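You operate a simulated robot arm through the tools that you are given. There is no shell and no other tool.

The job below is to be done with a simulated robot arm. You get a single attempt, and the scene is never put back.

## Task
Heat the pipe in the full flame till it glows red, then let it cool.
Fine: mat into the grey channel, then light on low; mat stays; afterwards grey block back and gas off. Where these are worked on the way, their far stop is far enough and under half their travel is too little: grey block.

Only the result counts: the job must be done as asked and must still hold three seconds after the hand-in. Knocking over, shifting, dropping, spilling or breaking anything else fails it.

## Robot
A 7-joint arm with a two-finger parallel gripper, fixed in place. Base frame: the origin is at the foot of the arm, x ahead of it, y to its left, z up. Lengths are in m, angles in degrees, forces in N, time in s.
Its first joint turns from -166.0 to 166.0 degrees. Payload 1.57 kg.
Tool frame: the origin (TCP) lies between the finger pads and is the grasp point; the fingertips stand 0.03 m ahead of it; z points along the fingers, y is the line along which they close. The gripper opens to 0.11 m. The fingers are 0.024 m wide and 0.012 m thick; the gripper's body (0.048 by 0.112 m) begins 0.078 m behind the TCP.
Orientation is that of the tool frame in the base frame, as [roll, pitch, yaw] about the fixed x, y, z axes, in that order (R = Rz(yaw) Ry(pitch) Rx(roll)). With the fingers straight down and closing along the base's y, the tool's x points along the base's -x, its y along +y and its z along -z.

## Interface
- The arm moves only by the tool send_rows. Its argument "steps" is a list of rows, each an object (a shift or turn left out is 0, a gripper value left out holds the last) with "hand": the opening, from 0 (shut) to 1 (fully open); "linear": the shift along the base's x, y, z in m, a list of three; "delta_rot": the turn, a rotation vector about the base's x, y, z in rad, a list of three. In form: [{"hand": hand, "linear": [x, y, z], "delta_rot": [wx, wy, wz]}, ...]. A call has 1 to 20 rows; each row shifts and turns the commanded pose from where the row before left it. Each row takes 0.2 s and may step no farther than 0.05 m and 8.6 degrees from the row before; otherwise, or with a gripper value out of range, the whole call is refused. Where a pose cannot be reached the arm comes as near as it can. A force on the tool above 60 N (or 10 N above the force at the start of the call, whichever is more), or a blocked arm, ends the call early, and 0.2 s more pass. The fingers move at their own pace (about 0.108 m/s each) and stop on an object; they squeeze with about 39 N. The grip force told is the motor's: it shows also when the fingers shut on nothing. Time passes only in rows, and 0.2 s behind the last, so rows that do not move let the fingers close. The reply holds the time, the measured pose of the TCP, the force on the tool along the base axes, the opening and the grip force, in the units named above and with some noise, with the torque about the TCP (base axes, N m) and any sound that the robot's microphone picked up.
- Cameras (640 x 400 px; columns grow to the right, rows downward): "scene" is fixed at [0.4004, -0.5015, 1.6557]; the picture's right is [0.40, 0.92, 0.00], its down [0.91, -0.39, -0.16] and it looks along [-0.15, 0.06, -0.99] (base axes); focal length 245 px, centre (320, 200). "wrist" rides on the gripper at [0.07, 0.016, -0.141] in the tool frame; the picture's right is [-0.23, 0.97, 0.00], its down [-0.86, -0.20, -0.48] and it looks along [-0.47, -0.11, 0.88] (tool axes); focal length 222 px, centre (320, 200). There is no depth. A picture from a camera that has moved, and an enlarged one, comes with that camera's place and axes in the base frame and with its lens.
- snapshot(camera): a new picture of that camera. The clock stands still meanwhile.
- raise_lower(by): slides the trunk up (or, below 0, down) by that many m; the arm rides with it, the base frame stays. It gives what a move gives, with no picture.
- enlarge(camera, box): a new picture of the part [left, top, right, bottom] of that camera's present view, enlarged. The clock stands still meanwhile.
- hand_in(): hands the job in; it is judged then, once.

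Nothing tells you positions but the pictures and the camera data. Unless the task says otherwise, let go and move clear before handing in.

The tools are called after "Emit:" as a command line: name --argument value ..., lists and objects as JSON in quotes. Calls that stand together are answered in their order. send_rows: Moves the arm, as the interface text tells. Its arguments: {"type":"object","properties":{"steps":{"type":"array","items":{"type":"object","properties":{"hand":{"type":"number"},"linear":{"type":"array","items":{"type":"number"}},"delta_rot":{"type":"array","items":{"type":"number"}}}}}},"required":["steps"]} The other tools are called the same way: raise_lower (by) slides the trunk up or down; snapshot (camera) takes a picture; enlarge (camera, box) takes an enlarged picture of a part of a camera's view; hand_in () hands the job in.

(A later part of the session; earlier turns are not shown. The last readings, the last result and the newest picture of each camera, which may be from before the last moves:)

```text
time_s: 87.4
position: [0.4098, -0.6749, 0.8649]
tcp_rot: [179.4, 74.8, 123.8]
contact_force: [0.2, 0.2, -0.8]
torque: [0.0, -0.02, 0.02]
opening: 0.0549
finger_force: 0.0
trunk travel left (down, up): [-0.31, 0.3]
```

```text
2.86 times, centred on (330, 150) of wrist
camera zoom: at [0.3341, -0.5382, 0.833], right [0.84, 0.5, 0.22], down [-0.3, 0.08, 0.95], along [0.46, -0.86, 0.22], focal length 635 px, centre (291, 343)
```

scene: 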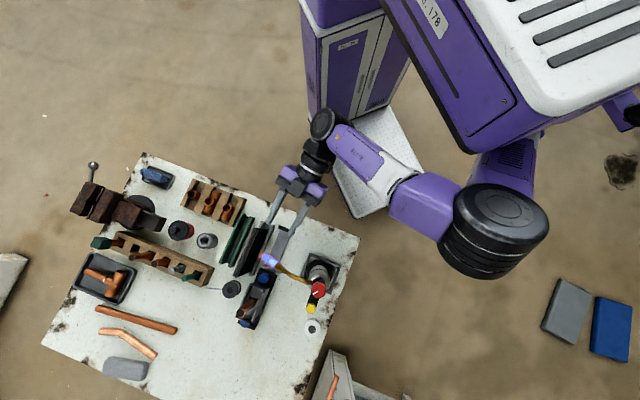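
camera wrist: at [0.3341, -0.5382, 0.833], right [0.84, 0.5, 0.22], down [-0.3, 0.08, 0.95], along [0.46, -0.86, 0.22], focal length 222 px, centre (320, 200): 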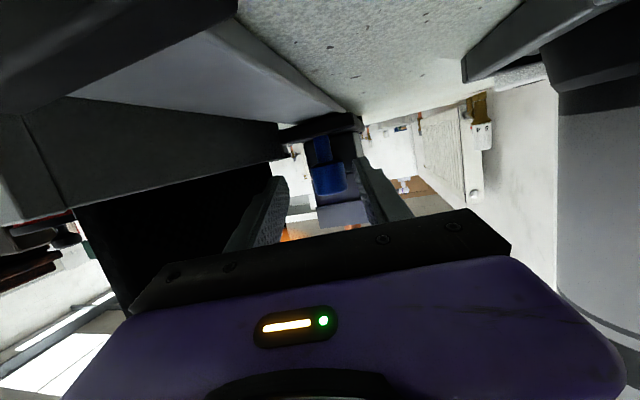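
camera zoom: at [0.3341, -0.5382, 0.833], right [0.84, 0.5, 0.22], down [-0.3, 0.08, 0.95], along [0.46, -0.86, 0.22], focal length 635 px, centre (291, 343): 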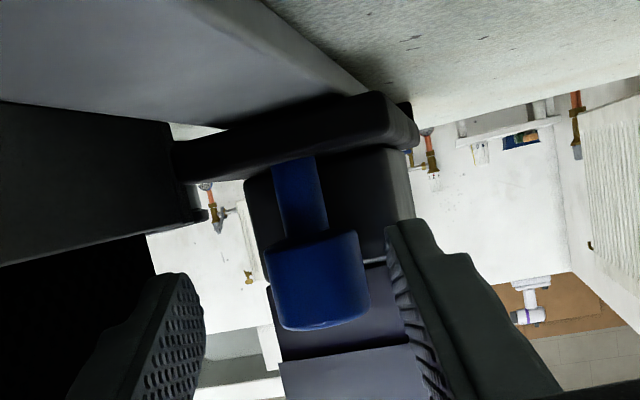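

Emit:
send_rows --steps '[{"linear": [0.0097, -0.0089, 0]}, {"linear": [0.0097, -0.0088, 0]}, {"linear": [0, 0, 0]}]'

Emit:
enlarge --camera "wrist" --box '[240, 80, 400, 240]'

```text
time_s: 88.2
position: [0.4284, -0.6916, 0.866]
tcp_rot: [179.4, 74.7, 123.8]
contact_force: [0.8, 0.0, -0.3]
torque: [0.0, 0.0, -0.02]
opening: 0.0552
finger_force: 0.1
trunk travel left (down, up): [-0.31, 0.3]
```

```text
2.50 times, centred on (320, 160) of wrist
camera zoom: at [0.3539, -0.5545, 0.8342], right [0.84, 0.5, 0.22], down [-0.3, 0.08, 0.95], along [0.46, -0.86, 0.22], focal length 555 px, centre (320, 300)
```

zoom: 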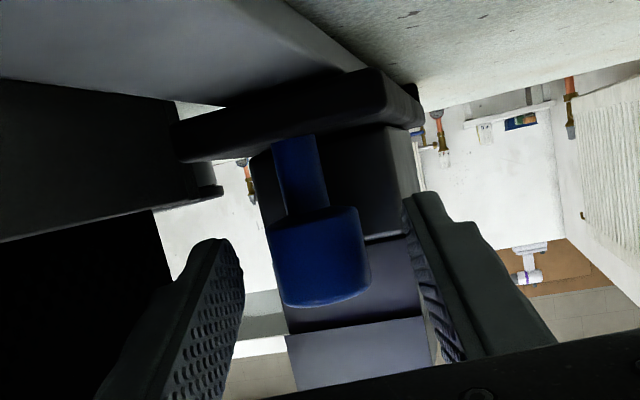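

The peg is centred between the fingers. Closing on it.

Emit:
send_rows --steps '[{"hand": 0.4}, {"hand": 0.34}, {"hand": 0.3}, {"hand": 0.26}, {"hand": 0.22}, {"hand": 0.18}]'

Emit:
enlarge --camera "wrist" --box '[240, 80, 400, 240]'

```text
time_s: 89.6
position: [0.4279, -0.6917, 0.8647]
tcp_rot: [179.4, 74.7, 123.8]
contact_force: [-1.8, -1.7, -0.6]
torque: [-0.04, 0.02, 0.03]
opening: 0.0294
finger_force: 39.1
trunk travel left (down, up): [-0.31, 0.3]
```

```text
2.50 times, centred on (320, 160) of wrist
camera zoom: at [0.3534, -0.5546, 0.8342], right [0.84, 0.5, 0.22], down [-0.3, 0.08, 0.95], along [0.46, -0.86, 0.22], focal length 555 px, centre (320, 300)
```

zoom: 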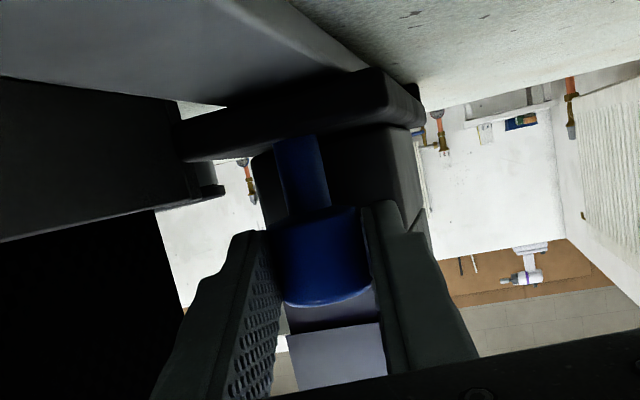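

Firm grip on the peg. Now pulling the sled along the rail toward the stop, checking forces as I go.

Emit:
send_rows --steps '[{"hand": 0.18, "linear": [-0.0105, 0.0107, 0]}, {"linear": [-0.0105, 0.0107, 0]}, {"linear": [0, 0, 0]}]'

Emit:
enlarge --camera "scene" --box '[200, 200, 360, 350]'

```text
time_s: 90.4
position: [0.4072, -0.6696, 0.8657]
tcp_rot: [179.7, 74.8, 124.0]
contact_force: [-10.1, -10.8, 3.9]
torque: [0.14, 0.6, -0.19]
opening: 0.0294
finger_force: 38.8
trunk travel left (down, up): [-0.31, 0.3]
```

```text
2.67 times, centred on (280, 275) of scene
camera zoom: at [0.4004, -0.5015, 1.6557], right [0.4, 0.92, 0.0], down [0.91, -0.39, -0.16], along [-0.15, 0.06, -0.99], focal length 653 px, centre (427, 0)
```

zoom: 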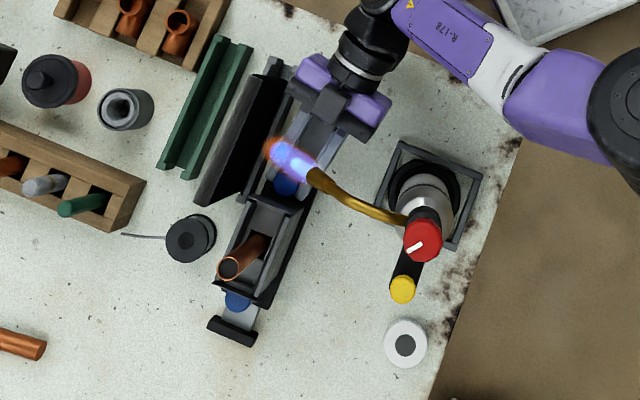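

The sled slides. There is 15 N sideways, so I'll correct ~2 mm across and continue along the rail direction.

Emit:
send_rows --steps '[{"hand": 0.18, "linear": [-0.0018, -0.0018, 0]}, {"linear": [0, 0, 0]}]'

Emit:
send_rows --steps '[{"hand": 0.18, "linear": [-0.0107, 0.0105, 0]}, {"linear": [-0.0107, 0.0105, 0]}, {"linear": [0, 0, 0]}]'

```text
time_s: 91.0
position: [0.4079, -0.6704, 0.8662]
tcp_rot: [179.4, 75.1, 123.9]
contact_force: [-2.1, 0.7, 12.9]
torque: [-0.24, -0.14, 0.09]
opening: 0.0291
finger_force: 39.1
trunk travel left (down, up): [-0.31, 0.3]
```

```text
time_s: 91.8
position: [0.3859, -0.6493, 0.8651]
tcp_rot: [178.9, 74.9, 123.8]
contact_force: [14.6, 11.5, 16.6]
torque: [-0.32, -0.67, 0.49]
opening: 0.0291
finger_force: 38.8
trunk travel left (down, up): [-0.31, 0.3]
```

Emit:
send_rows --steps '[{"hand": 0.18, "linear": [0.0021, 0.0021, 0.002]}, {"linear": [0, 0, 0]}]'

Emit:
send_rows --steps '[{"hand": 0.18, "linear": [-0.0106, 0.0106, 0]}, {"linear": [-0.0106, 0.0106, 0]}, {"linear": [0, 0, 0]}]'

Emit:
enlarge --camera "scene" --box '[200, 200, 360, 350]'

```text
time_s: 92.4
position: [0.3851, -0.6488, 0.866]
tcp_rot: [179.1, 74.7, 123.6]
contact_force: [8.5, 9.3, 2.4]
torque: [-0.71, -0.81, 0.5]
opening: 0.0294
finger_force: 39.0
trunk travel left (down, up): [-0.31, 0.3]
```

```text
time_s: 93.2
position: [0.3641, -0.6279, 0.8661]
tcp_rot: [179.7, 74.7, 124.0]
contact_force: [6.2, 5.3, 2.9]
torque: [0.23, 0.14, 0.28]
opening: 0.0293
finger_force: 38.8
trunk travel left (down, up): [-0.31, 0.3]
```

```text
2.67 times, centred on (280, 275) of scene
camera zoom: at [0.4004, -0.5015, 1.6557], right [0.4, 0.92, 0.0], down [0.91, -0.39, -0.16], along [-0.15, 0.06, -0.99], focal length 653 px, centre (427, 0)
```

zoom: 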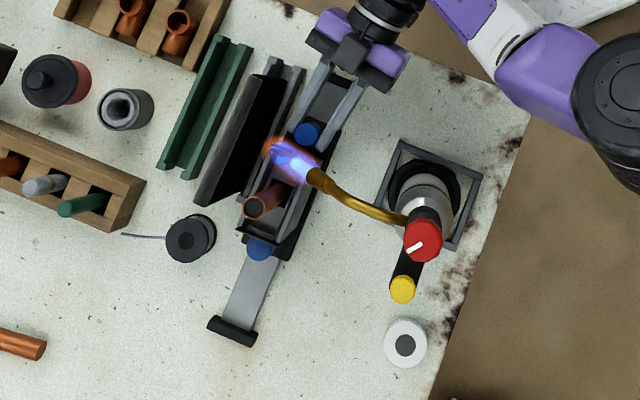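

Sliding well; the pipe is nearing the flame. Continuing toward the stop.

Emit:
send_rows --steps '[{"hand": 0.18, "linear": [-0.0099, 0.0113, 0]}, {"linear": [-0.0106, 0.0106, 0]}, {"linear": [0, 0, 0]}]'

Emit:
enlarge --camera "scene" --box '[200, 200, 360, 350]'

```text
time_s: 94.0
position: [0.3433, -0.6066, 0.8645]
tcp_rot: [179.6, 74.7, 123.9]
contact_force: [-0.1, -1.8, 0.6]
torque: [-0.56, -0.35, 0.08]
opening: 0.0293
finger_force: 38.7
trunk travel left (down, up): [-0.31, 0.3]
```

```text
2.67 times, centred on (280, 275) of scene
camera zoom: at [0.4004, -0.5015, 1.6557], right [0.4, 0.92, 0.0], down [0.91, -0.39, -0.16], along [-0.15, 0.06, -0.99], focal length 653 px, centre (427, 0)
```

zoom: 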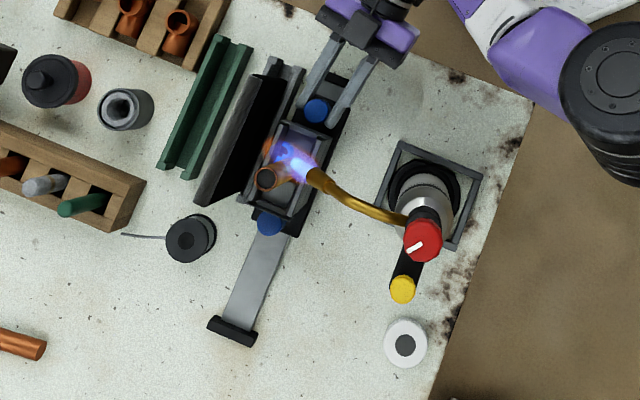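

Emit:
send_rows --steps '[{"hand": 0.18, "linear": [-0.0071, 0.0071, 0]}, {"linear": [0, 0, 0]}]'

Emit:
send_rows --steps '[{"hand": 0.18, "linear": [-0.005, 0.005, 0]}, {"linear": [0, 0, 0]}]'

Emit:
snapshot --camera "wrist"

Emit:
enlarge --camera "scene" --box '[220, 200, 330, 300]'

```text
time_s: 94.6
position: [0.3371, -0.5996, 0.8657]
tcp_rot: [179.5, 74.7, 123.9]
contact_force: [-4.6, -5.6, -4.3]
torque: [-0.5, -0.32, -0.06]
opening: 0.0295
finger_force: 39.1
trunk travel left (down, up): [-0.31, 0.3]
```

```text
time_s: 95.2
position: [0.3311, -0.5939, 0.8649]
tcp_rot: [179.7, 74.7, 123.9]
contact_force: [-9.6, -11.2, -5.1]
torque: [-0.23, 0.08, -0.18]
opening: 0.0295
finger_force: 39.0
trunk travel left (down, up): [-0.31, 0.3]
```

```text
taken
camera wrist: at [0.2565, -0.4572, 0.8344], right [0.84, 0.5, 0.22], down [-0.3, 0.08, 0.95], along [0.46, -0.86, 0.22], focal length 222 px, centre (320, 200)
```

wrist: 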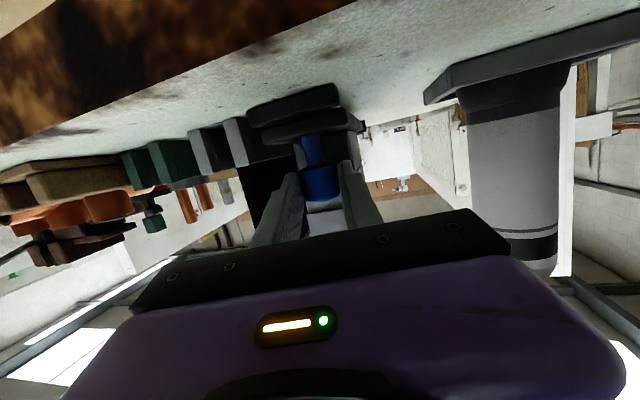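

```text
4.00 times, centred on (275, 250) of scene
camera zoom: at [0.4004, -0.5015, 1.6557], right [0.4, 0.92, 0.0], down [0.91, -0.39, -0.16], along [-0.15, 0.06, -0.99], focal length 979 px, centre (500, 0)
```

zoom: 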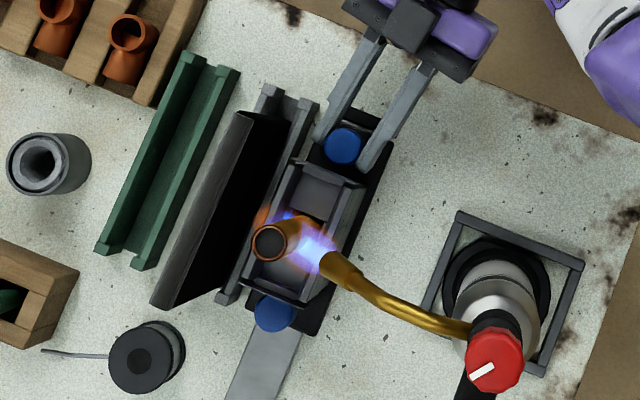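

The flame now envelops the pipe. I'll nudge the last few millimetres to the stop, relieving the side force.

Emit:
send_rows --steps '[{"hand": 0.18, "linear": [-0.0042, 0.0018, 0.0005]}, {"linear": [0, 0, 0]}]'

Emit:
enlarge --camera "wrist" --box '[230, 70, 390, 230]'

Emit:
enlarge --camera "scene" --box '[220, 200, 330, 300]'

```text
time_s: 95.8
position: [0.3294, -0.5928, 0.8647]
tcp_rot: [179.2, 74.7, 123.8]
contact_force: [4.0, -25.6, -15.8]
torque: [0.32, 0.49, 0.0]
opening: 0.029
finger_force: 38.7
trunk travel left (down, up): [-0.31, 0.3]
```

```text
2.50 times, centred on (310, 150) of wrist
camera zoom: at [0.2538, -0.4557, 0.8344], right [0.84, 0.5, 0.22], down [-0.3, 0.08, 0.95], along [0.46, -0.86, 0.22], focal length 555 px, centre (345, 325)
```

zoom: 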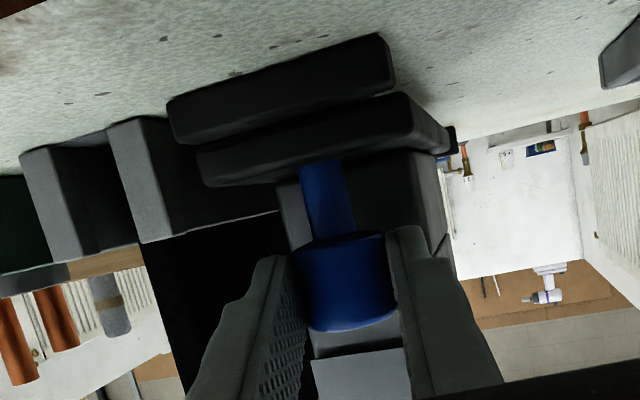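

```text
4.00 times, centred on (275, 250) of scene
camera zoom: at [0.4004, -0.5015, 1.6557], right [0.4, 0.92, 0.0], down [0.91, -0.39, -0.16], along [-0.15, 0.06, -0.99], focal length 979 px, centre (500, 0)
```

zoom: 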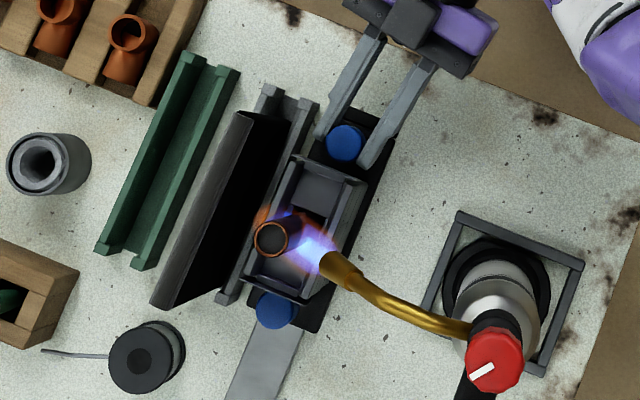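

The sled is against the stop (21 N reaction). I'll ease the force a little and wait for the pipe to heat, checking often.

Emit:
send_rows --steps '[{"hand": 0.18, "linear": [0.0005, -0.0005, -0.0015]}, {"linear": [0, 0, 0]}, {"linear": [0, 0, 0]}, {"linear": [0, 0, 0]}, {"linear": [0, 0, 0]}, {"linear": [0, 0, 0]}, {"linear": [0, 0, 0]}]'

Emit:
enlarge --camera "scene" --box '[220, 200, 330, 300]'

```text
time_s: 97.4
position: [0.3285, -0.5937, 0.8658]
tcp_rot: [179.4, 74.9, 123.9]
contact_force: [12.5, -17.9, -0.3]
torque: [-0.41, -0.32, 0.2]
opening: 0.0291
finger_force: 39.2
trunk travel left (down, up): [-0.31, 0.3]
```

```text
4.00 times, centred on (275, 250) of scene
camera zoom: at [0.4004, -0.5015, 1.6557], right [0.4, 0.92, 0.0], down [0.91, -0.39, -0.16], along [-0.15, 0.06, -0.99], focal length 979 px, centre (500, 0)
```

zoom: 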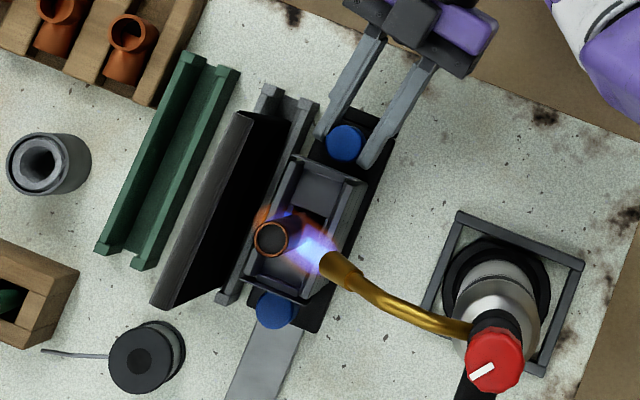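

Emit:
send_rows --steps '[{"hand": 0.18}, {"hand": 0.18}, {"hand": 0.18}, {"hand": 0.18}, {"hand": 0.18}, {"hand": 0.18}, {"hand": 0.18}, {"hand": 0.18}, {"hand": 0.18}, {"hand": 0.18}]'

Emit:
enlarge --camera "scene" --box '[250, 230, 310, 280]'

```text
time_s: 99.6
position: [0.3284, -0.5918, 0.8651]
tcp_rot: [179.5, 74.8, 123.8]
contact_force: [20.0, -18.3, 8.6]
torque: [-0.4, -0.43, 0.29]
opening: 0.0292
finger_force: 39.5
trunk travel left (down, up): [-0.31, 0.3]
```

```text
8.00 times, centred on (280, 255) of scene
camera zoom: at [0.4004, -0.5015, 1.6557], right [0.4, 0.92, 0.0], down [0.91, -0.39, -0.16], along [-0.15, 0.06, -0.99], focal length 1959 px, centre (640, -240)
```

zoom: 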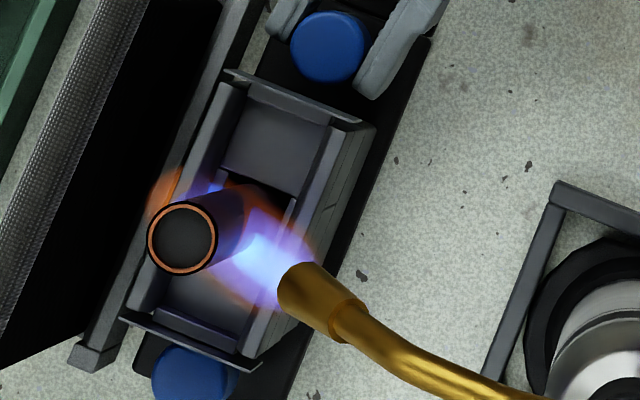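

Emit:
send_rows --steps '[{"hand": 0.18, "linear": [0.001, -0.001, 0]}, {"hand": 0.18}, {"hand": 0.18}, {"hand": 0.18}, {"hand": 0.18}, {"hand": 0.18}, {"hand": 0.18}, {"hand": 0.18}, {"hand": 0.18}, {"hand": 0.18}]'

Emit:
enlarge --camera "scene" --box '[250, 230, 310, 280]'

```text
time_s: 101.8
position: [0.3302, -0.592, 0.8656]
tcp_rot: [179.4, 74.8, 123.8]
contact_force: [10.2, 11.4, 10.2]
torque: [-0.06, -0.29, 0.44]
opening: 0.029
finger_force: 38.8
trunk travel left (down, up): [-0.31, 0.3]
```

```text
8.00 times, centred on (280, 255) of scene
camera zoom: at [0.4004, -0.5015, 1.6557], right [0.4, 0.92, 0.0], down [0.91, -0.39, -0.16], along [-0.15, 0.06, -0.99], focal length 1959 px, centre (640, -240)
```

zoom: 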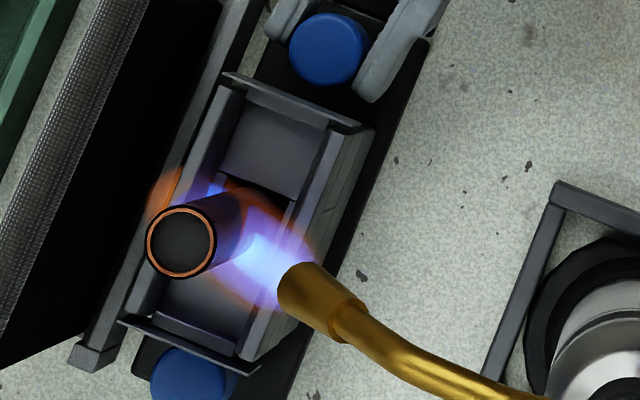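

The pipe is darkening but not yet glowing. I nudge it back against the stop and keep heating.

Emit:
send_rows --steps '[{"hand": 0.18, "linear": [0.0, 0.0021, 0.001]}, {"hand": 0.18}, {"hand": 0.18}, {"hand": 0.18}, {"hand": 0.18}, {"hand": 0.18}, {"hand": 0.18}, {"hand": 0.18}, {"hand": 0.18}, {"hand": 0.18}]'

Emit:
enlarge --camera "scene" --box '[250, 230, 310, 280]'

```text
time_s: 104.0
position: [0.3295, -0.591, 0.8651]
tcp_rot: [179.3, 74.7, 123.8]
contact_force: [7.3, -19.7, -11.6]
torque: [0.03, 0.11, 0.12]
opening: 0.029
finger_force: 38.8
trunk travel left (down, up): [-0.31, 0.3]
```

```text
8.00 times, centred on (280, 255) of scene
camera zoom: at [0.4004, -0.5015, 1.6557], right [0.4, 0.92, 0.0], down [0.91, -0.39, -0.16], along [-0.15, 0.06, -0.99], focal length 1959 px, centre (640, -240)
```

zoom: 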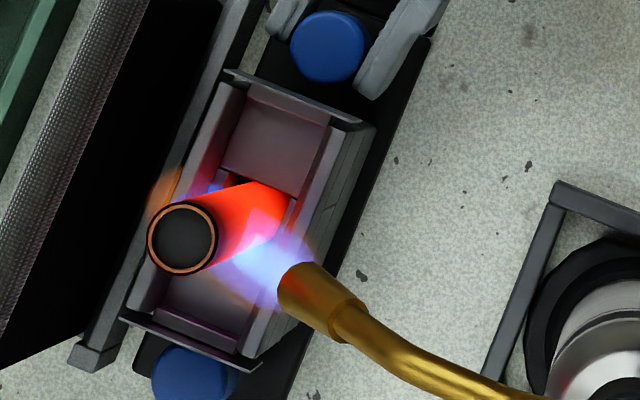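

The pipe glows red. Now I slide the block back out of the flame along the rail.

Emit:
send_rows --steps '[{"hand": 0.18, "linear": [0.0148, -0.0148, -0.001]}, {"linear": [0.0148, -0.0148, 0]}, {"linear": [0.0148, -0.0148, 0]}, {"linear": [0, 0, 0]}]'

Emit:
enlarge --camera "scene" --box '[220, 220, 330, 320]'

```text
time_s: 105.0
position: [0.3728, -0.636, 0.8658]
tcp_rot: [179.3, 74.7, 123.6]
contact_force: [0.2, 2.9, -2.6]
torque: [-0.29, -0.11, 0.17]
opening: 0.0294
finger_force: 38.7
trunk travel left (down, up): [-0.31, 0.3]
```

```text
4.00 times, centred on (275, 270) of scene
camera zoom: at [0.4004, -0.5015, 1.6557], right [0.4, 0.92, 0.0], down [0.91, -0.39, -0.16], along [-0.15, 0.06, -0.99], focal length 979 px, centre (500, -80)
```

zoom: 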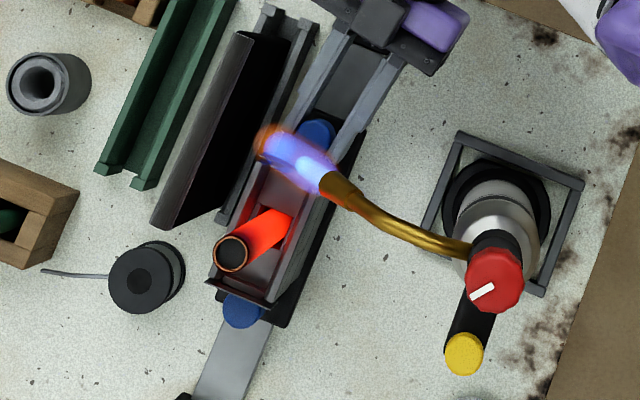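

Emit:
send_rows --steps '[{"hand": 0.18, "linear": [0.0148, -0.0148, 0]}, {"linear": [0.0148, -0.0148, 0]}, {"linear": [0.0141, -0.0141, 0]}, {"linear": [0, 0, 0]}]'

Emit:
enlarge --camera "scene" --box '[200, 220, 330, 340]'

```text
time_s: 106.0
position: [0.4183, -0.6798, 0.8645]
tcp_rot: [179.4, 74.7, 123.7]
contact_force: [-3.3, -3.0, -7.7]
torque: [0.11, 0.06, 0.05]
opening: 0.0291
finger_force: 39.1
trunk travel left (down, up): [-0.31, 0.3]
```

```text
3.33 times, centred on (265, 280) of scene
camera zoom: at [0.4004, -0.5015, 1.6557], right [0.4, 0.92, 0.0], down [0.91, -0.39, -0.16], along [-0.15, 0.06, -0.99], focal length 816 px, centre (503, -67)
```

zoom: 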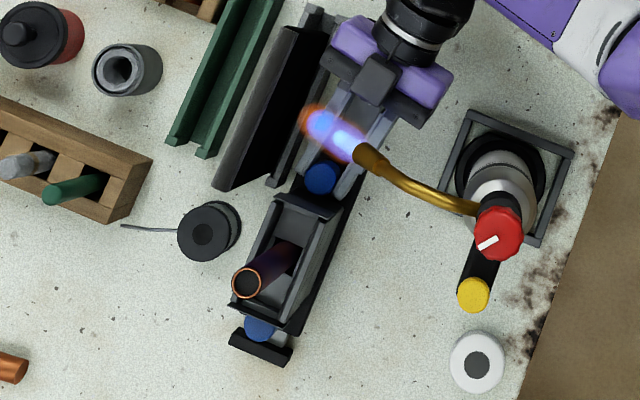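

The pipe is out of the flame and cooling. A last centimetre and a half back to the rear stop.

Emit:
send_rows --steps '[{"hand": 0.18, "linear": [0.0055, -0.0055, 0]}, {"linear": [0.0045, -0.0045, 0]}, {"linear": [0, 0, 0]}]'

Emit:
send_rows --steps '[{"hand": 0.18, "linear": [0.002, -0.002, 0]}, {"linear": [0, 0, 0]}]'

Emit:
enlarge --camera "scene" --box '[200, 220, 330, 340]'

```text
time_s: 106.8
position: [0.4279, -0.6898, 0.8662]
tcp_rot: [179.5, 74.7, 124.0]
contact_force: [-5.5, -3.5, -9.3]
torque: [0.38, 0.42, -0.11]
opening: 0.0293
finger_force: 38.7
trunk travel left (down, up): [-0.31, 0.3]
```

```text
time_s: 107.4
position: [0.4279, -0.6923, 0.8658]
tcp_rot: [179.3, 74.8, 123.7]
contact_force: [-9.1, 5.8, -2.8]
torque: [0.48, 0.43, 0.04]
opening: 0.0292
finger_force: 38.5
trunk travel left (down, up): [-0.31, 0.3]
```

```text
3.33 times, centred on (265, 280) of scene
camera zoom: at [0.4004, -0.5015, 1.6557], right [0.4, 0.92, 0.0], down [0.91, -0.39, -0.16], along [-0.15, 0.06, -0.99], focal length 816 px, centre (503, -67)
```

zoom: 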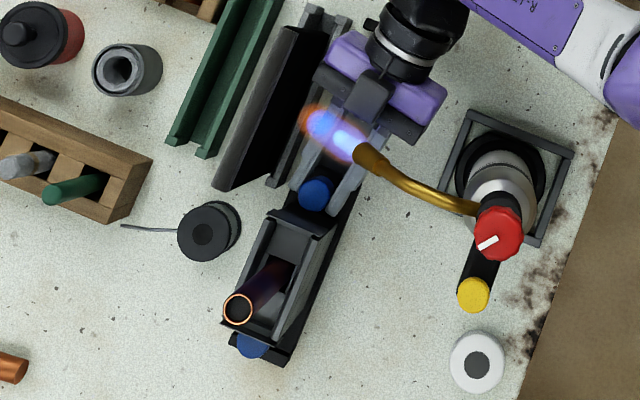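

The block is back against its rear stop, exactly where it was. Releasing the peg and backing out the way I came.

Emit:
send_rows --steps '[{"hand": 0.18, "linear": [-0.001, 0.001, 0]}, {"hand": 0.35}, {"hand": 0.5}, {"hand": 0.5}]'

Emit:
enlarge --camera "wrist" --box '[230, 70, 390, 230]'

```text
time_s: 108.4
position: [0.4272, -0.6895, 0.8645]
tcp_rot: [179.5, 74.8, 123.7]
contact_force: [0.8, 0.7, -0.2]
torque: [-0.01, 0.02, -0.01]
opening: 0.0548
finger_force: 0.1
trunk travel left (down, up): [-0.31, 0.3]
```

```text
2.50 times, centred on (310, 150) of wrist
camera zoom: at [0.3529, -0.553, 0.8345], right [0.84, 0.5, 0.22], down [-0.3, 0.08, 0.95], along [0.46, -0.86, 0.22], focal length 555 px, centre (345, 325)
```

zoom: 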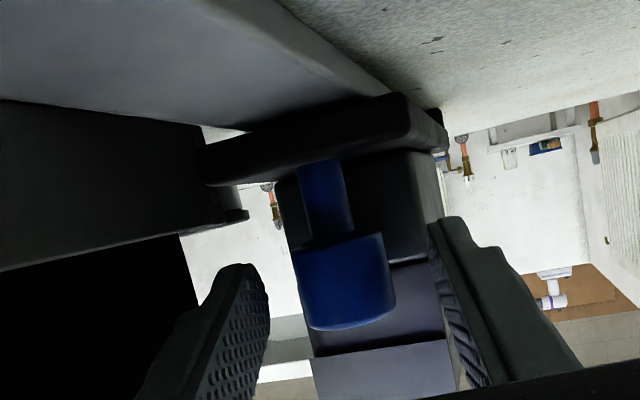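

Emit:
send_rows --steps '[{"linear": [-0.0199, 0.0181, 0]}, {"linear": [-0.0199, 0.0181, 0]}, {"linear": [-0.0199, 0.0181, 0]}, {"linear": [-0.0199, 0.0181, 0]}, {"linear": [-0.0199, 0.0181, 0]}, {"linear": [-0.01, 0.02, 0.02]}, {"linear": [-0.005, 0.01, 0.04]}, {"linear": [0, 0.0, 0.045]}, {"linear": [0, 0.0, 0.045]}]'

Emit:
enlarge --camera "scene" --box '[200, 200, 360, 350]'

```text
time_s: 110.4
position: [0.3134, -0.5662, 1.0152]
tcp_rot: [179.3, 74.7, 123.7]
contact_force: [0.1, 0.1, -0.3]
torque: [0.01, 0.01, -0.04]
opening: 0.0548
finger_force: 0.1
trunk travel left (down, up): [-0.31, 0.3]
```

```text
2.67 times, centred on (280, 275) of scene
camera zoom: at [0.4004, -0.5015, 1.6557], right [0.4, 0.92, 0.0], down [0.91, -0.39, -0.16], along [-0.15, 0.06, -0.99], focal length 653 px, centre (427, 0)
```

zoom: 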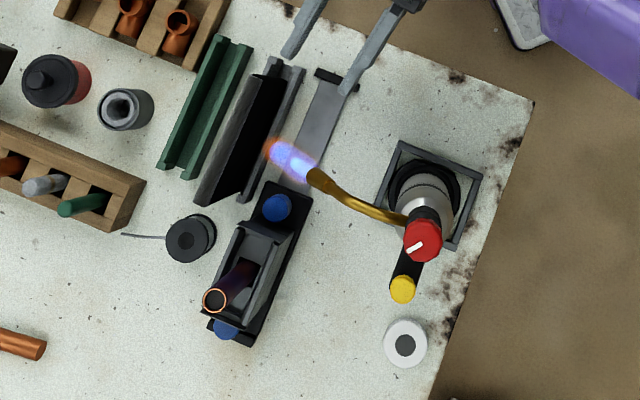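

Sled, pipe and mat are in place. Now to shut the gas: straighten the tool and go above the knob.

Emit:
send_rows --steps '[{"hand": 0.7, "linear": [0, 0.01, 0.04], "delta_rot": [0.1077, 0.0737, 0]}, {"linear": [0, 0.01, 0.04], "delta_rot": [0.1077, 0.0737, 0]}, {"linear": [0, 0, 0.04], "delta_rot": [0.1077, 0.0737, 0]}, {"linear": [0.01, 0, 0.035], "delta_rot": [0.1077, 0.0737, 0]}, {"linear": [0.02, 0, 0], "delta_rot": [0.1077, 0.0737, 0]}, {"linear": [0.03, 0, 0], "delta_rot": [0.1077, 0.0737, 0]}, {"linear": [0.03, 0, 0], "delta_rot": [0.1077, 0.0737, 0]}, {"linear": [0.03, -0.003, 0], "delta_rot": [0.1077, 0.0737, 0]}, {"linear": [0.03, -0.003, 0], "delta_rot": [0.1077, 0.0737, 0]}, {"linear": [0.0376, 0, 0], "delta_rot": [0.1077, 0.0737, 0]}, {"linear": [0, 0, 0]}]'

Emit:
send_rows --steps '[{"delta_rot": [0, 0, 0.131]}, {"delta_rot": [0, 0, 0.131]}, {"delta_rot": [0, 0, 0.131]}, {"delta_rot": [0, 0, 0.131]}, {"delta_rot": [0, 0, 0.131]}, {"delta_rot": [0, 0, 0.131]}, {"delta_rot": [0, 0, 0.131]}, {"delta_rot": [0, 0, 0.131]}, {"delta_rot": [0, 0, 0.131]}, {"delta_rot": [0, 0, 0.131]}, {"linear": [0, 0, 0]}]'

Emit:
snapshot --camera "wrist"

Emit:
enlarge --camera "wrist" --box '[240, 100, 400, 220]'

```text
time_s: 112.8
position: [0.5033, -0.5537, 1.1702]
tcp_rot: [180.0, 0.0, 124.2]
contact_force: [0.2, -0.2, -0.2]
torque: [0.0, 0.0, 0.01]
opening: 0.0768
finger_force: 0.1
trunk travel left (down, up): [-0.31, 0.3]
```

```text
time_s: 115.2
position: [0.5007, -0.5553, 1.1713]
tcp_rot: [180.0, -0.1, -160.6]
contact_force: [-0.2, -0.4, 0.7]
torque: [-0.03, -0.02, -0.05]
opening: 0.0771
finger_force: 0.1
trunk travel left (down, up): [-0.31, 0.3]
```

```text
taken
camera wrist: at [0.4287, -0.5635, 1.3115], right [-0.11, 0.99, 0.0], down [0.87, 0.1, 0.48], along [0.48, 0.05, -0.88], focal length 222 px, centre (320, 200)
```

wrist: 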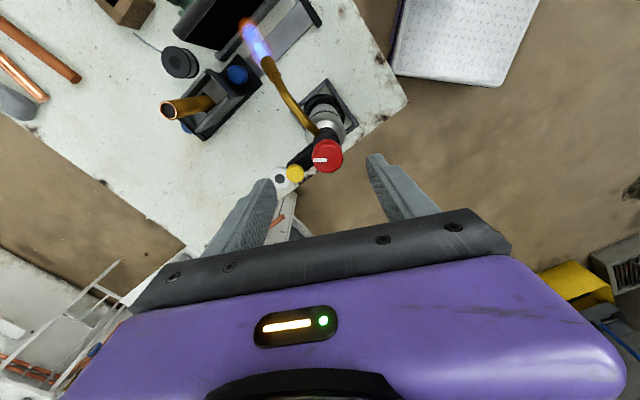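

```text
3.33 times, centred on (320, 160) of wrist
camera zoom: at [0.4287, -0.5635, 1.3115], right [-0.11, 0.99, 0.0], down [0.87, 0.1, 0.48], along [0.48, 0.05, -0.88], focal length 740 px, centre (320, 333)
```

zoom: 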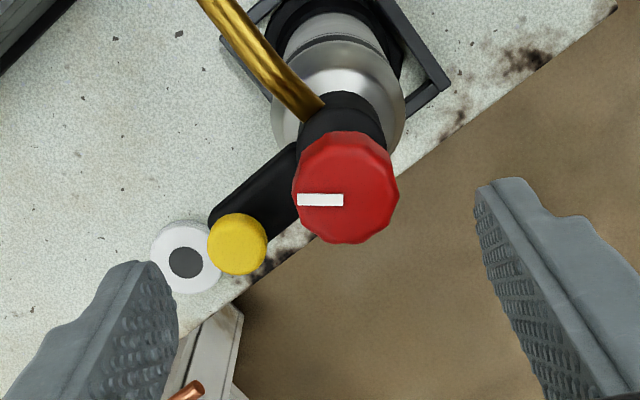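

Emit:
send_rows --steps '[{"linear": [0.0045, 0.0077, -0.025]}, {"linear": [0, 0, -0.03]}, {"linear": [0, 0, 0]}]'

Emit:
enlarge --camera "wrist" --box '[240, 120, 400, 220]'

```text
time_s: 116.0
position: [0.5058, -0.5452, 1.1151]
tcp_rot: [180.0, 0.0, -160.7]
contact_force: [-0.7, 0.5, -0.3]
torque: [-0.04, -0.01, 0.01]
opening: 0.0771
finger_force: 0.0
trunk travel left (down, up): [-0.31, 0.3]
```

```text
4.00 times, centred on (320, 170) of wrist
camera zoom: at [0.4332, -0.5535, 1.2544], right [-0.11, 0.99, 0.0], down [0.87, 0.09, 0.48], along [0.48, 0.05, -0.88], focal length 888 px, centre (320, 320)
```

zoom: 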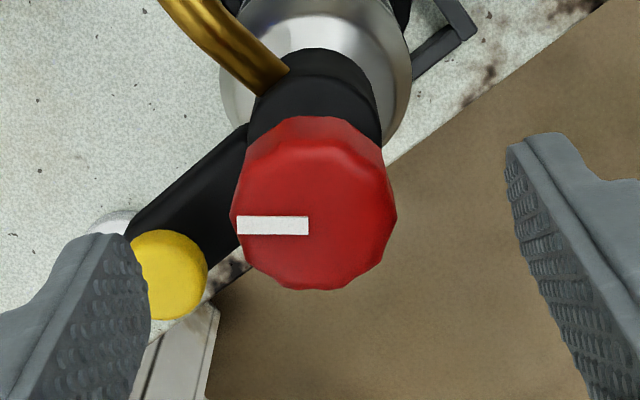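

Emit:
send_rows --steps '[{"linear": [0.0016, -0.0014, 0], "delta_rot": [0, 0, -0.115]}, {"delta_rot": [0, 0, -0.115]}, {"delta_rot": [0, 0, -0.115]}, {"linear": [0, 0, 0]}]'

Emit:
enlarge --camera "wrist" --box '[240, 120, 400, 220]'

```text
time_s: 117.0
position: [0.5077, -0.5483, 1.1142]
tcp_rot: [180.0, 0.0, 179.5]
contact_force: [0.1, 0.4, 0.1]
torque: [0.01, -0.07, 0.01]
opening: 0.077
finger_force: 0.0
trunk travel left (down, up): [-0.31, 0.3]
```

```text
4.00 times, centred on (320, 170) of wrist
camera zoom: at [0.4368, -0.5314, 1.2557], right [0.24, 0.97, 0.0], down [0.85, -0.21, 0.48], along [0.47, -0.11, -0.88], focal length 888 px, centre (320, 320)
```

zoom: 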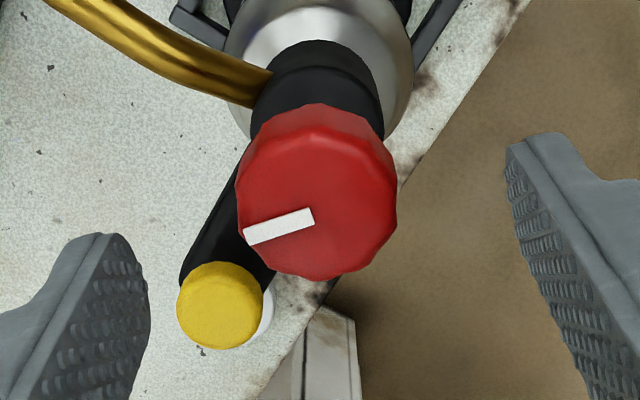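

Emit:
send_rows --steps '[{"linear": [-0.0022, -0.0004, -0.014]}, {"linear": [0, 0, -0.0125]}, {"linear": [0, 0, 0]}, {"hand": 0.45}, {"hand": 0.38}, {"hand": 0.32}, {"hand": 0.28}, {"hand": 0.24}, {"hand": 0.2}]'

Emit:
send_rows --steps '[{"hand": 0.2, "linear": [0, 0, -0.002]}, {"linear": [0, 0, 0]}]'

Emit:
enlarge --camera "wrist" --box '[220, 80, 400, 220]'

```text
time_s: 119.0
position: [0.5042, -0.5485, 1.0896]
tcp_rot: [180.0, 0.0, 179.6]
contact_force: [-0.1, 1.1, 0.5]
torque: [0.09, 0.02, -0.03]
opening: 0.0315
finger_force: 39.1
trunk travel left (down, up): [-0.31, 0.3]
```

```text
time_s: 119.6
position: [0.5037, -0.5478, 1.0899]
tcp_rot: [-179.9, 0.1, 179.6]
contact_force: [0.9, 4.5, 22.6]
torque: [0.01, 0.18, -0.02]
opening: 0.0314
finger_force: 38.9
trunk travel left (down, up): [-0.31, 0.3]
```

```text
2.86 times, centred on (310, 150) of wrist
camera zoom: at [0.4335, -0.5312, 1.2298], right [0.23, 0.97, 0.0], down [0.85, -0.21, 0.48], along [0.47, -0.11, -0.88], focal length 635 px, centre (349, 343)
```

zoom: 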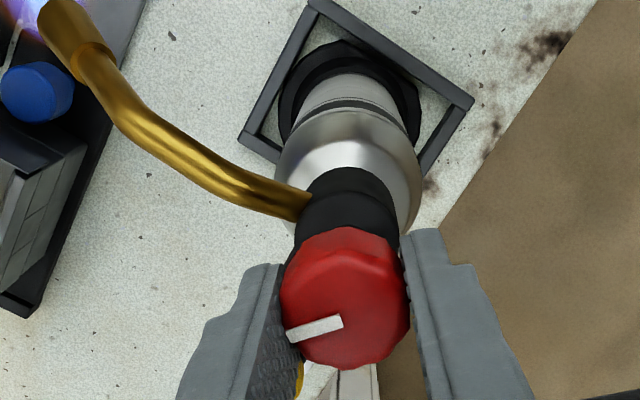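

Knob held and pinned. Turning clockwise to shut the gas.

Emit:
send_rows --steps '[{"hand": 0.2, "delta_rot": [0, 0, -0.07]}, {"delta_rot": [0, 0, -0.07]}, {"delta_rot": [0, 0, -0.07]}, {"delta_rot": [0, 0, -0.07]}, {"delta_rot": [0, 0, -0.07]}, {"delta_rot": [0, 0, -0.07]}, {"delta_rot": [0, 0, -0.07]}, {"delta_rot": [0, 0, -0.07]}, {"linear": [0, 0, 0]}]'

Emit:
enlarge --camera "wrist" --box '[200, 80, 400, 220]'

```text
time_s: 121.6
position: [0.5034, -0.548, 1.0894]
tcp_rot: [-179.9, 0.0, 147.4]
contact_force: [-2.4, -4.4, 34.3]
torque: [-0.04, 0.07, 0.0]
opening: 0.0316
finger_force: 38.9
trunk travel left (down, up): [-0.31, 0.3]
```

```text
2.86 times, centred on (300, 150) of wrist
camera zoom: at [0.4531, -0.4973, 1.2289], right [0.72, 0.7, 0.0], down [0.61, -0.63, 0.48], along [0.33, -0.34, -0.88], focal length 635 px, centre (377, 343)
```

zoom: 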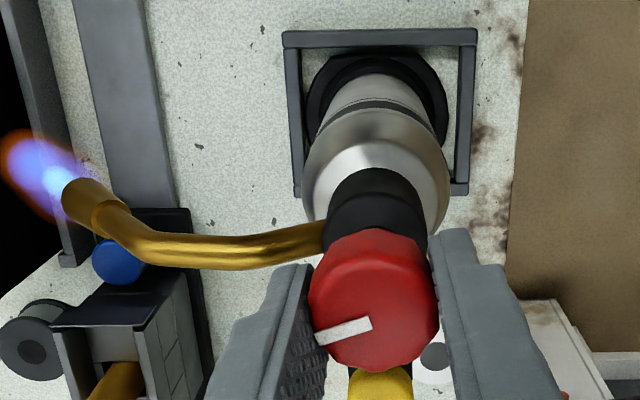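

Emit:
send_rows --steps '[{"hand": 0.2, "linear": [0, 0, 0.0015], "delta_rot": [0, 0, -0.07]}, {"delta_rot": [0, 0, -0.07]}, {"delta_rot": [0, 0, -0.07]}, {"delta_rot": [0, 0, -0.07]}, {"delta_rot": [0, 0, -0.07]}, {"delta_rot": [0, 0, -0.07]}, {"delta_rot": [0, 0, -0.07]}, {"delta_rot": [0, 0, -0.07]}, {"linear": [0, 0, 0]}]'

Emit:
enlarge --camera "wrist" --box '[200, 80, 400, 220]'

```text
time_s: 123.6
position: [0.5044, -0.5478, 1.0895]
tcp_rot: [180.0, -0.1, 115.3]
contact_force: [-2.7, -3.1, 10.1]
torque: [-0.43, 0.11, 0.0]
opening: 0.0314
finger_force: 39.4
trunk travel left (down, up): [-0.31, 0.3]
```

```text
2.86 times, centred on (300, 150) of wrist
camera zoom: at [0.4886, -0.4783, 1.2292], right [0.98, 0.21, 0.0], down [0.19, -0.86, 0.48], along [0.1, -0.47, -0.88], focal length 635 px, centre (377, 343)
```

zoom: 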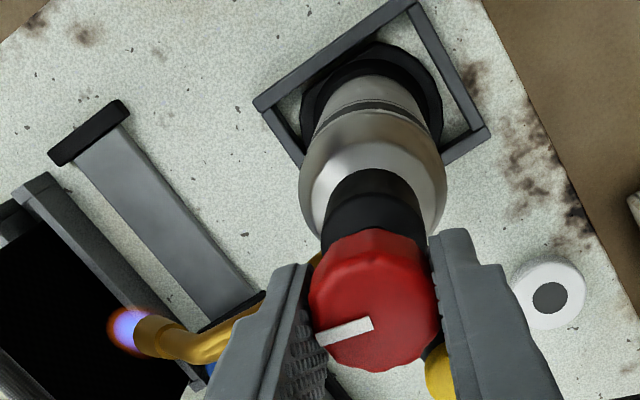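

Emit:
send_rows --steps '[{"hand": 0.2, "linear": [0, 0, -0.0005], "delta_rot": [0, 0, -0.07]}, {"delta_rot": [0, 0, -0.07]}, {"delta_rot": [0, 0, -0.07]}, {"delta_rot": [0, 0, -0.07]}, {"delta_rot": [0, 0, -0.07]}, {"delta_rot": [0, 0, -0.07]}, {"linear": [0, 0, 0]}]'

Emit:
enlarge --camera "wrist" --box '[200, 80, 400, 220]'

```text
time_s: 125.2
position: [0.5055, -0.5494, 1.0884]
tcp_rot: [-180.0, 0.0, 91.3]
contact_force: [-4.5, 0.4, 18.5]
torque: [0.2, 0.19, 0.0]
opening: 0.0311
finger_force: 39.2
trunk travel left (down, up): [-0.31, 0.3]
```

```text
2.86 times, centred on (300, 150) of wrist
camera zoom: at [0.5179, -0.4792, 1.2291], right [0.98, -0.21, 0.0], down [-0.18, -0.86, 0.48], along [-0.1, -0.47, -0.88], focal length 635 px, centre (377, 343)
```

zoom: 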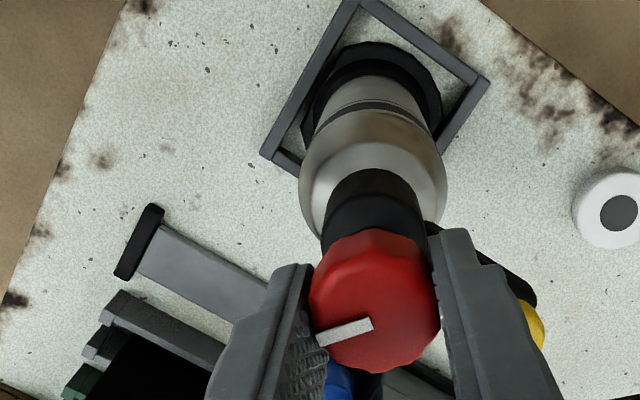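

Flame was already down to low; I need about 50° more. Regripping with the wrist turned back.

Emit:
send_rows --steps '[{"hand": 0.2, "linear": [0, 0, 0.002]}, {"hand": 0.4}, {"hand": 0.6}, {"hand": 0.7}, {"linear": [0, 0, 0.0255]}, {"delta_rot": [0, 0, 0.131]}, {"delta_rot": [0, 0, 0.131]}, {"delta_rot": [0, 0, 0.131]}, {"delta_rot": [0, 0, 0.131]}, {"delta_rot": [0, 0, 0.131]}, {"delta_rot": [0, 0, 0.131]}, {"delta_rot": [0, 0, 0.131]}, {"delta_rot": [0, 0, 0.131]}, {"linear": [0, 0, 0]}]'

Emit:
enlarge --camera "wrist" --box '[240, 120, 400, 220]'

```text
time_s: 128.2
position: [0.505, -0.5495, 1.1164]
tcp_rot: [179.9, 0.1, 151.5]
contact_force: [0.1, 0.2, 0.4]
torque: [0.01, 0.02, 0.0]
opening: 0.0767
finger_force: 0.0
trunk travel left (down, up): [-0.31, 0.3]
```

```text
4.00 times, centred on (320, 170) of wrist
camera zoom: at [0.4503, -0.5019, 1.2561], right [0.66, 0.75, 0.0], down [0.66, -0.58, 0.48], along [0.36, -0.32, -0.88], focal length 888 px, centre (320, 320)
```

zoom: 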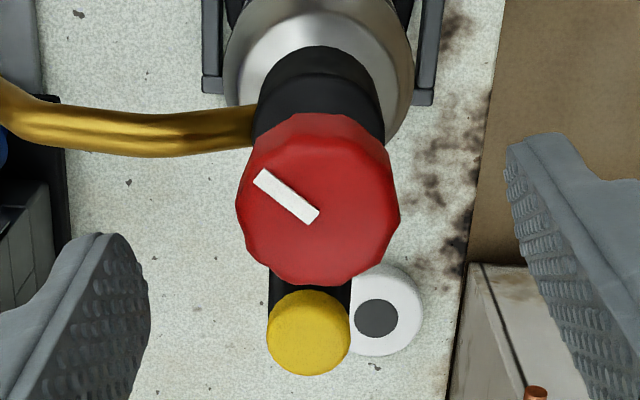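

Emit:
send_rows --steps '[{"linear": [-0.0005, 0, -0.014]}, {"linear": [0, 0, -0.0132]}, {"linear": [0, 0, 0]}, {"hand": 0.45}, {"hand": 0.38}, {"hand": 0.32}, {"hand": 0.28}, {"hand": 0.24}, {"hand": 0.2}]'

Emit:
send_rows --steps '[{"hand": 0.2, "linear": [0, 0, -0.002]}, {"delta_rot": [0, 0, -0.07]}, {"delta_rot": [0, 0, -0.07]}, {"delta_rot": [0, 0, -0.07]}, {"delta_rot": [0, 0, -0.07]}, {"delta_rot": [0, 0, -0.07]}, {"delta_rot": [0, 0, -0.07]}, {"linear": [0, 0, 0]}]'

Emit:
enlarge --camera "wrist" --box '[200, 80, 400, 220]'

```text
time_s: 130.2
position: [0.5029, -0.5492, 1.0895]
tcp_rot: [180.0, -0.1, 151.3]
contact_force: [0.8, 1.4, 0.7]
torque: [0.05, -0.05, 0.04]
opening: 0.0315
finger_force: 38.9
trunk travel left (down, up): [-0.31, 0.3]
```

```text
time_s: 132.0
position: [0.504, -0.5481, 1.0877]
tcp_rot: [-179.9, 0.1, 127.1]
contact_force: [-2.0, -5.1, 31.7]
torque: [-0.27, -0.09, 0.01]
opening: 0.0315
finger_force: 39.0
trunk travel left (down, up): [-0.31, 0.3]
```

```text
2.86 times, centred on (300, 150) of wrist
camera zoom: at [0.4732, -0.483, 1.2284], right [0.91, 0.41, 0.0], down [0.36, -0.8, 0.48], along [0.2, -0.44, -0.88], focal length 635 px, centre (377, 343)
```

zoom: 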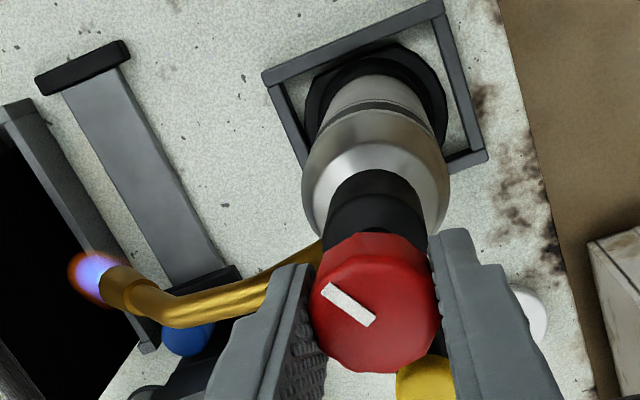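

Emit:
send_rows --steps '[{"hand": 0.2, "linear": [0, 0, 0.001], "delta_rot": [0, 0, -0.07]}, {"delta_rot": [0, 0, -0.07]}, {"delta_rot": [0, 0, -0.07]}, {"delta_rot": [0, 0, -0.07]}, {"linear": [0, 0, 0]}]'

Emit:
enlarge --camera "wrist" --box '[200, 80, 400, 220]'

```text
time_s: 133.2
position: [0.5037, -0.5498, 1.088]
tcp_rot: [-180.0, -0.1, 111.3]
contact_force: [-4.0, -0.2, 11.5]
torque: [0.06, 0.22, 0.01]
opening: 0.0316
finger_force: 38.7
trunk travel left (down, up): [-0.31, 0.3]
```

```text
2.86 times, centred on (300, 150) of wrist
camera zoom: at [0.4925, -0.4786, 1.2286], right [0.99, 0.14, 0.0], down [0.12, -0.87, 0.48], along [0.07, -0.47, -0.88], focal length 635 px, centre (377, 343)
```

zoom: 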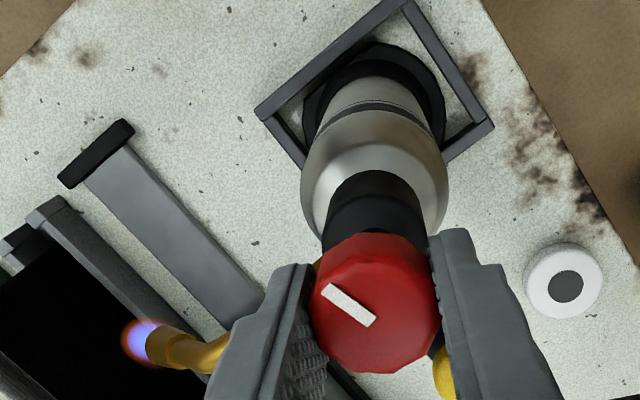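

Emit:
send_rows --steps '[{"hand": 0.2, "delta_rot": [0, 0, -0.06]}, {"delta_rot": [0, 0, -0.06]}, {"delta_rot": [0, 0, -0.06]}, {"linear": [0, 0, 0]}]'

Emit:
enlarge --camera "scene" --box '[220, 220, 350, 320]'

```text
time_s: 134.2
position: [0.5038, -0.5486, 1.0883]
tcp_rot: [179.9, 0.0, 101.0]
contact_force: [-0.3, -0.3, -0.3]
torque: [-0.12, -0.03, -0.01]
opening: 0.0318
finger_force: 38.8
trunk travel left (down, up): [-0.31, 0.3]
```

```text
4.00 times, centred on (285, 270) of scene
camera zoom: at [0.4004, -0.5015, 1.6557], right [0.4, 0.92, 0.0], down [0.91, -0.39, -0.16], along [-0.15, 0.06, -0.99], focal length 979 px, centre (460, -80)
```

zoom: 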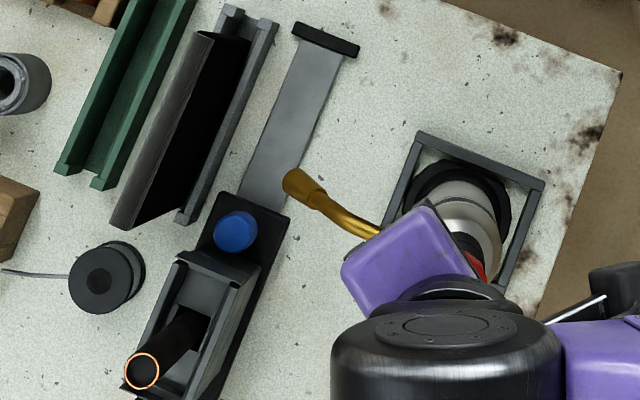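

The flame is out. I'll press lightly again and turn the last few degrees to the closed stop.

Emit:
send_rows --steps '[{"hand": 0.2, "linear": [0, 0, -0.0025]}, {"delta_rot": [0, 0, -0.035]}, {"linear": [0, 0, 0]}]'

Emit:
send_rows --steps '[{"hand": 0.2, "delta_rot": [0, 0, -0.035]}, {"linear": [0, 0, 0]}]'

Emit:
enlarge --camera "wrist" --box '[200, 80, 400, 220]'

```text
time_s: 135.0
position: [0.5033, -0.549, 1.088]
tcp_rot: [-179.9, 0.2, 98.9]
contact_force: [-5.7, -0.7, 29.7]
torque: [0.54, 0.19, 0.0]
opening: 0.0315
finger_force: 39.1
trunk travel left (down, up): [-0.31, 0.3]
```

```text
time_s: 135.6
position: [0.5031, -0.5488, 1.0874]
tcp_rot: [-180.0, 0.2, 96.8]
contact_force: [-4.9, -3.6, 33.0]
torque: [-0.22, 0.1, 0.03]
opening: 0.0317
finger_force: 39.2
trunk travel left (down, up): [-0.31, 0.3]
```

```text
2.86 times, centred on (300, 150) of wrist
camera zoom: at [0.5094, -0.4775, 1.2277], right [0.99, -0.11, 0.0], down [-0.1, -0.87, 0.48], along [-0.05, -0.48, -0.88], focal length 635 px, centre (377, 343)
```

zoom: 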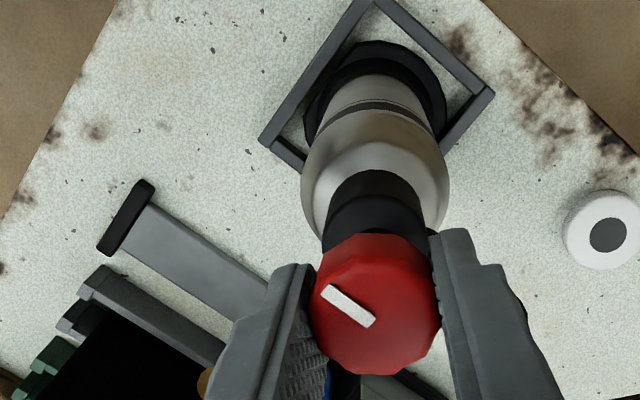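

Emit:
send_rows --steps '[{"hand": 0.2, "linear": [0, 0, 0.0005], "delta_rot": [0, 0, -0.04]}, {"linear": [0, 0, 0]}]'

Emit:
send_rows --steps '[{"hand": 0.2, "delta_rot": [0, 0, -0.04]}, {"linear": [0, 0, 0]}]'

```text
time_s: 136.2
position: [0.5039, -0.5482, 1.0871]
tcp_rot: [179.9, 0.0, 94.6]
contact_force: [-4.6, -2.9, 27.7]
torque: [-0.05, 0.17, 0.08]
opening: 0.0316
finger_force: 39.4
trunk travel left (down, up): [-0.31, 0.3]
```

```text
time_s: 136.8
position: [0.5029, -0.5472, 1.0868]
tcp_rot: [179.8, 0.0, 92.3]
contact_force: [-5.2, 3.0, 25.8]
torque: [0.69, 0.18, 0.12]
opening: 0.0315
finger_force: 38.9
trunk travel left (down, up): [-0.31, 0.3]
```

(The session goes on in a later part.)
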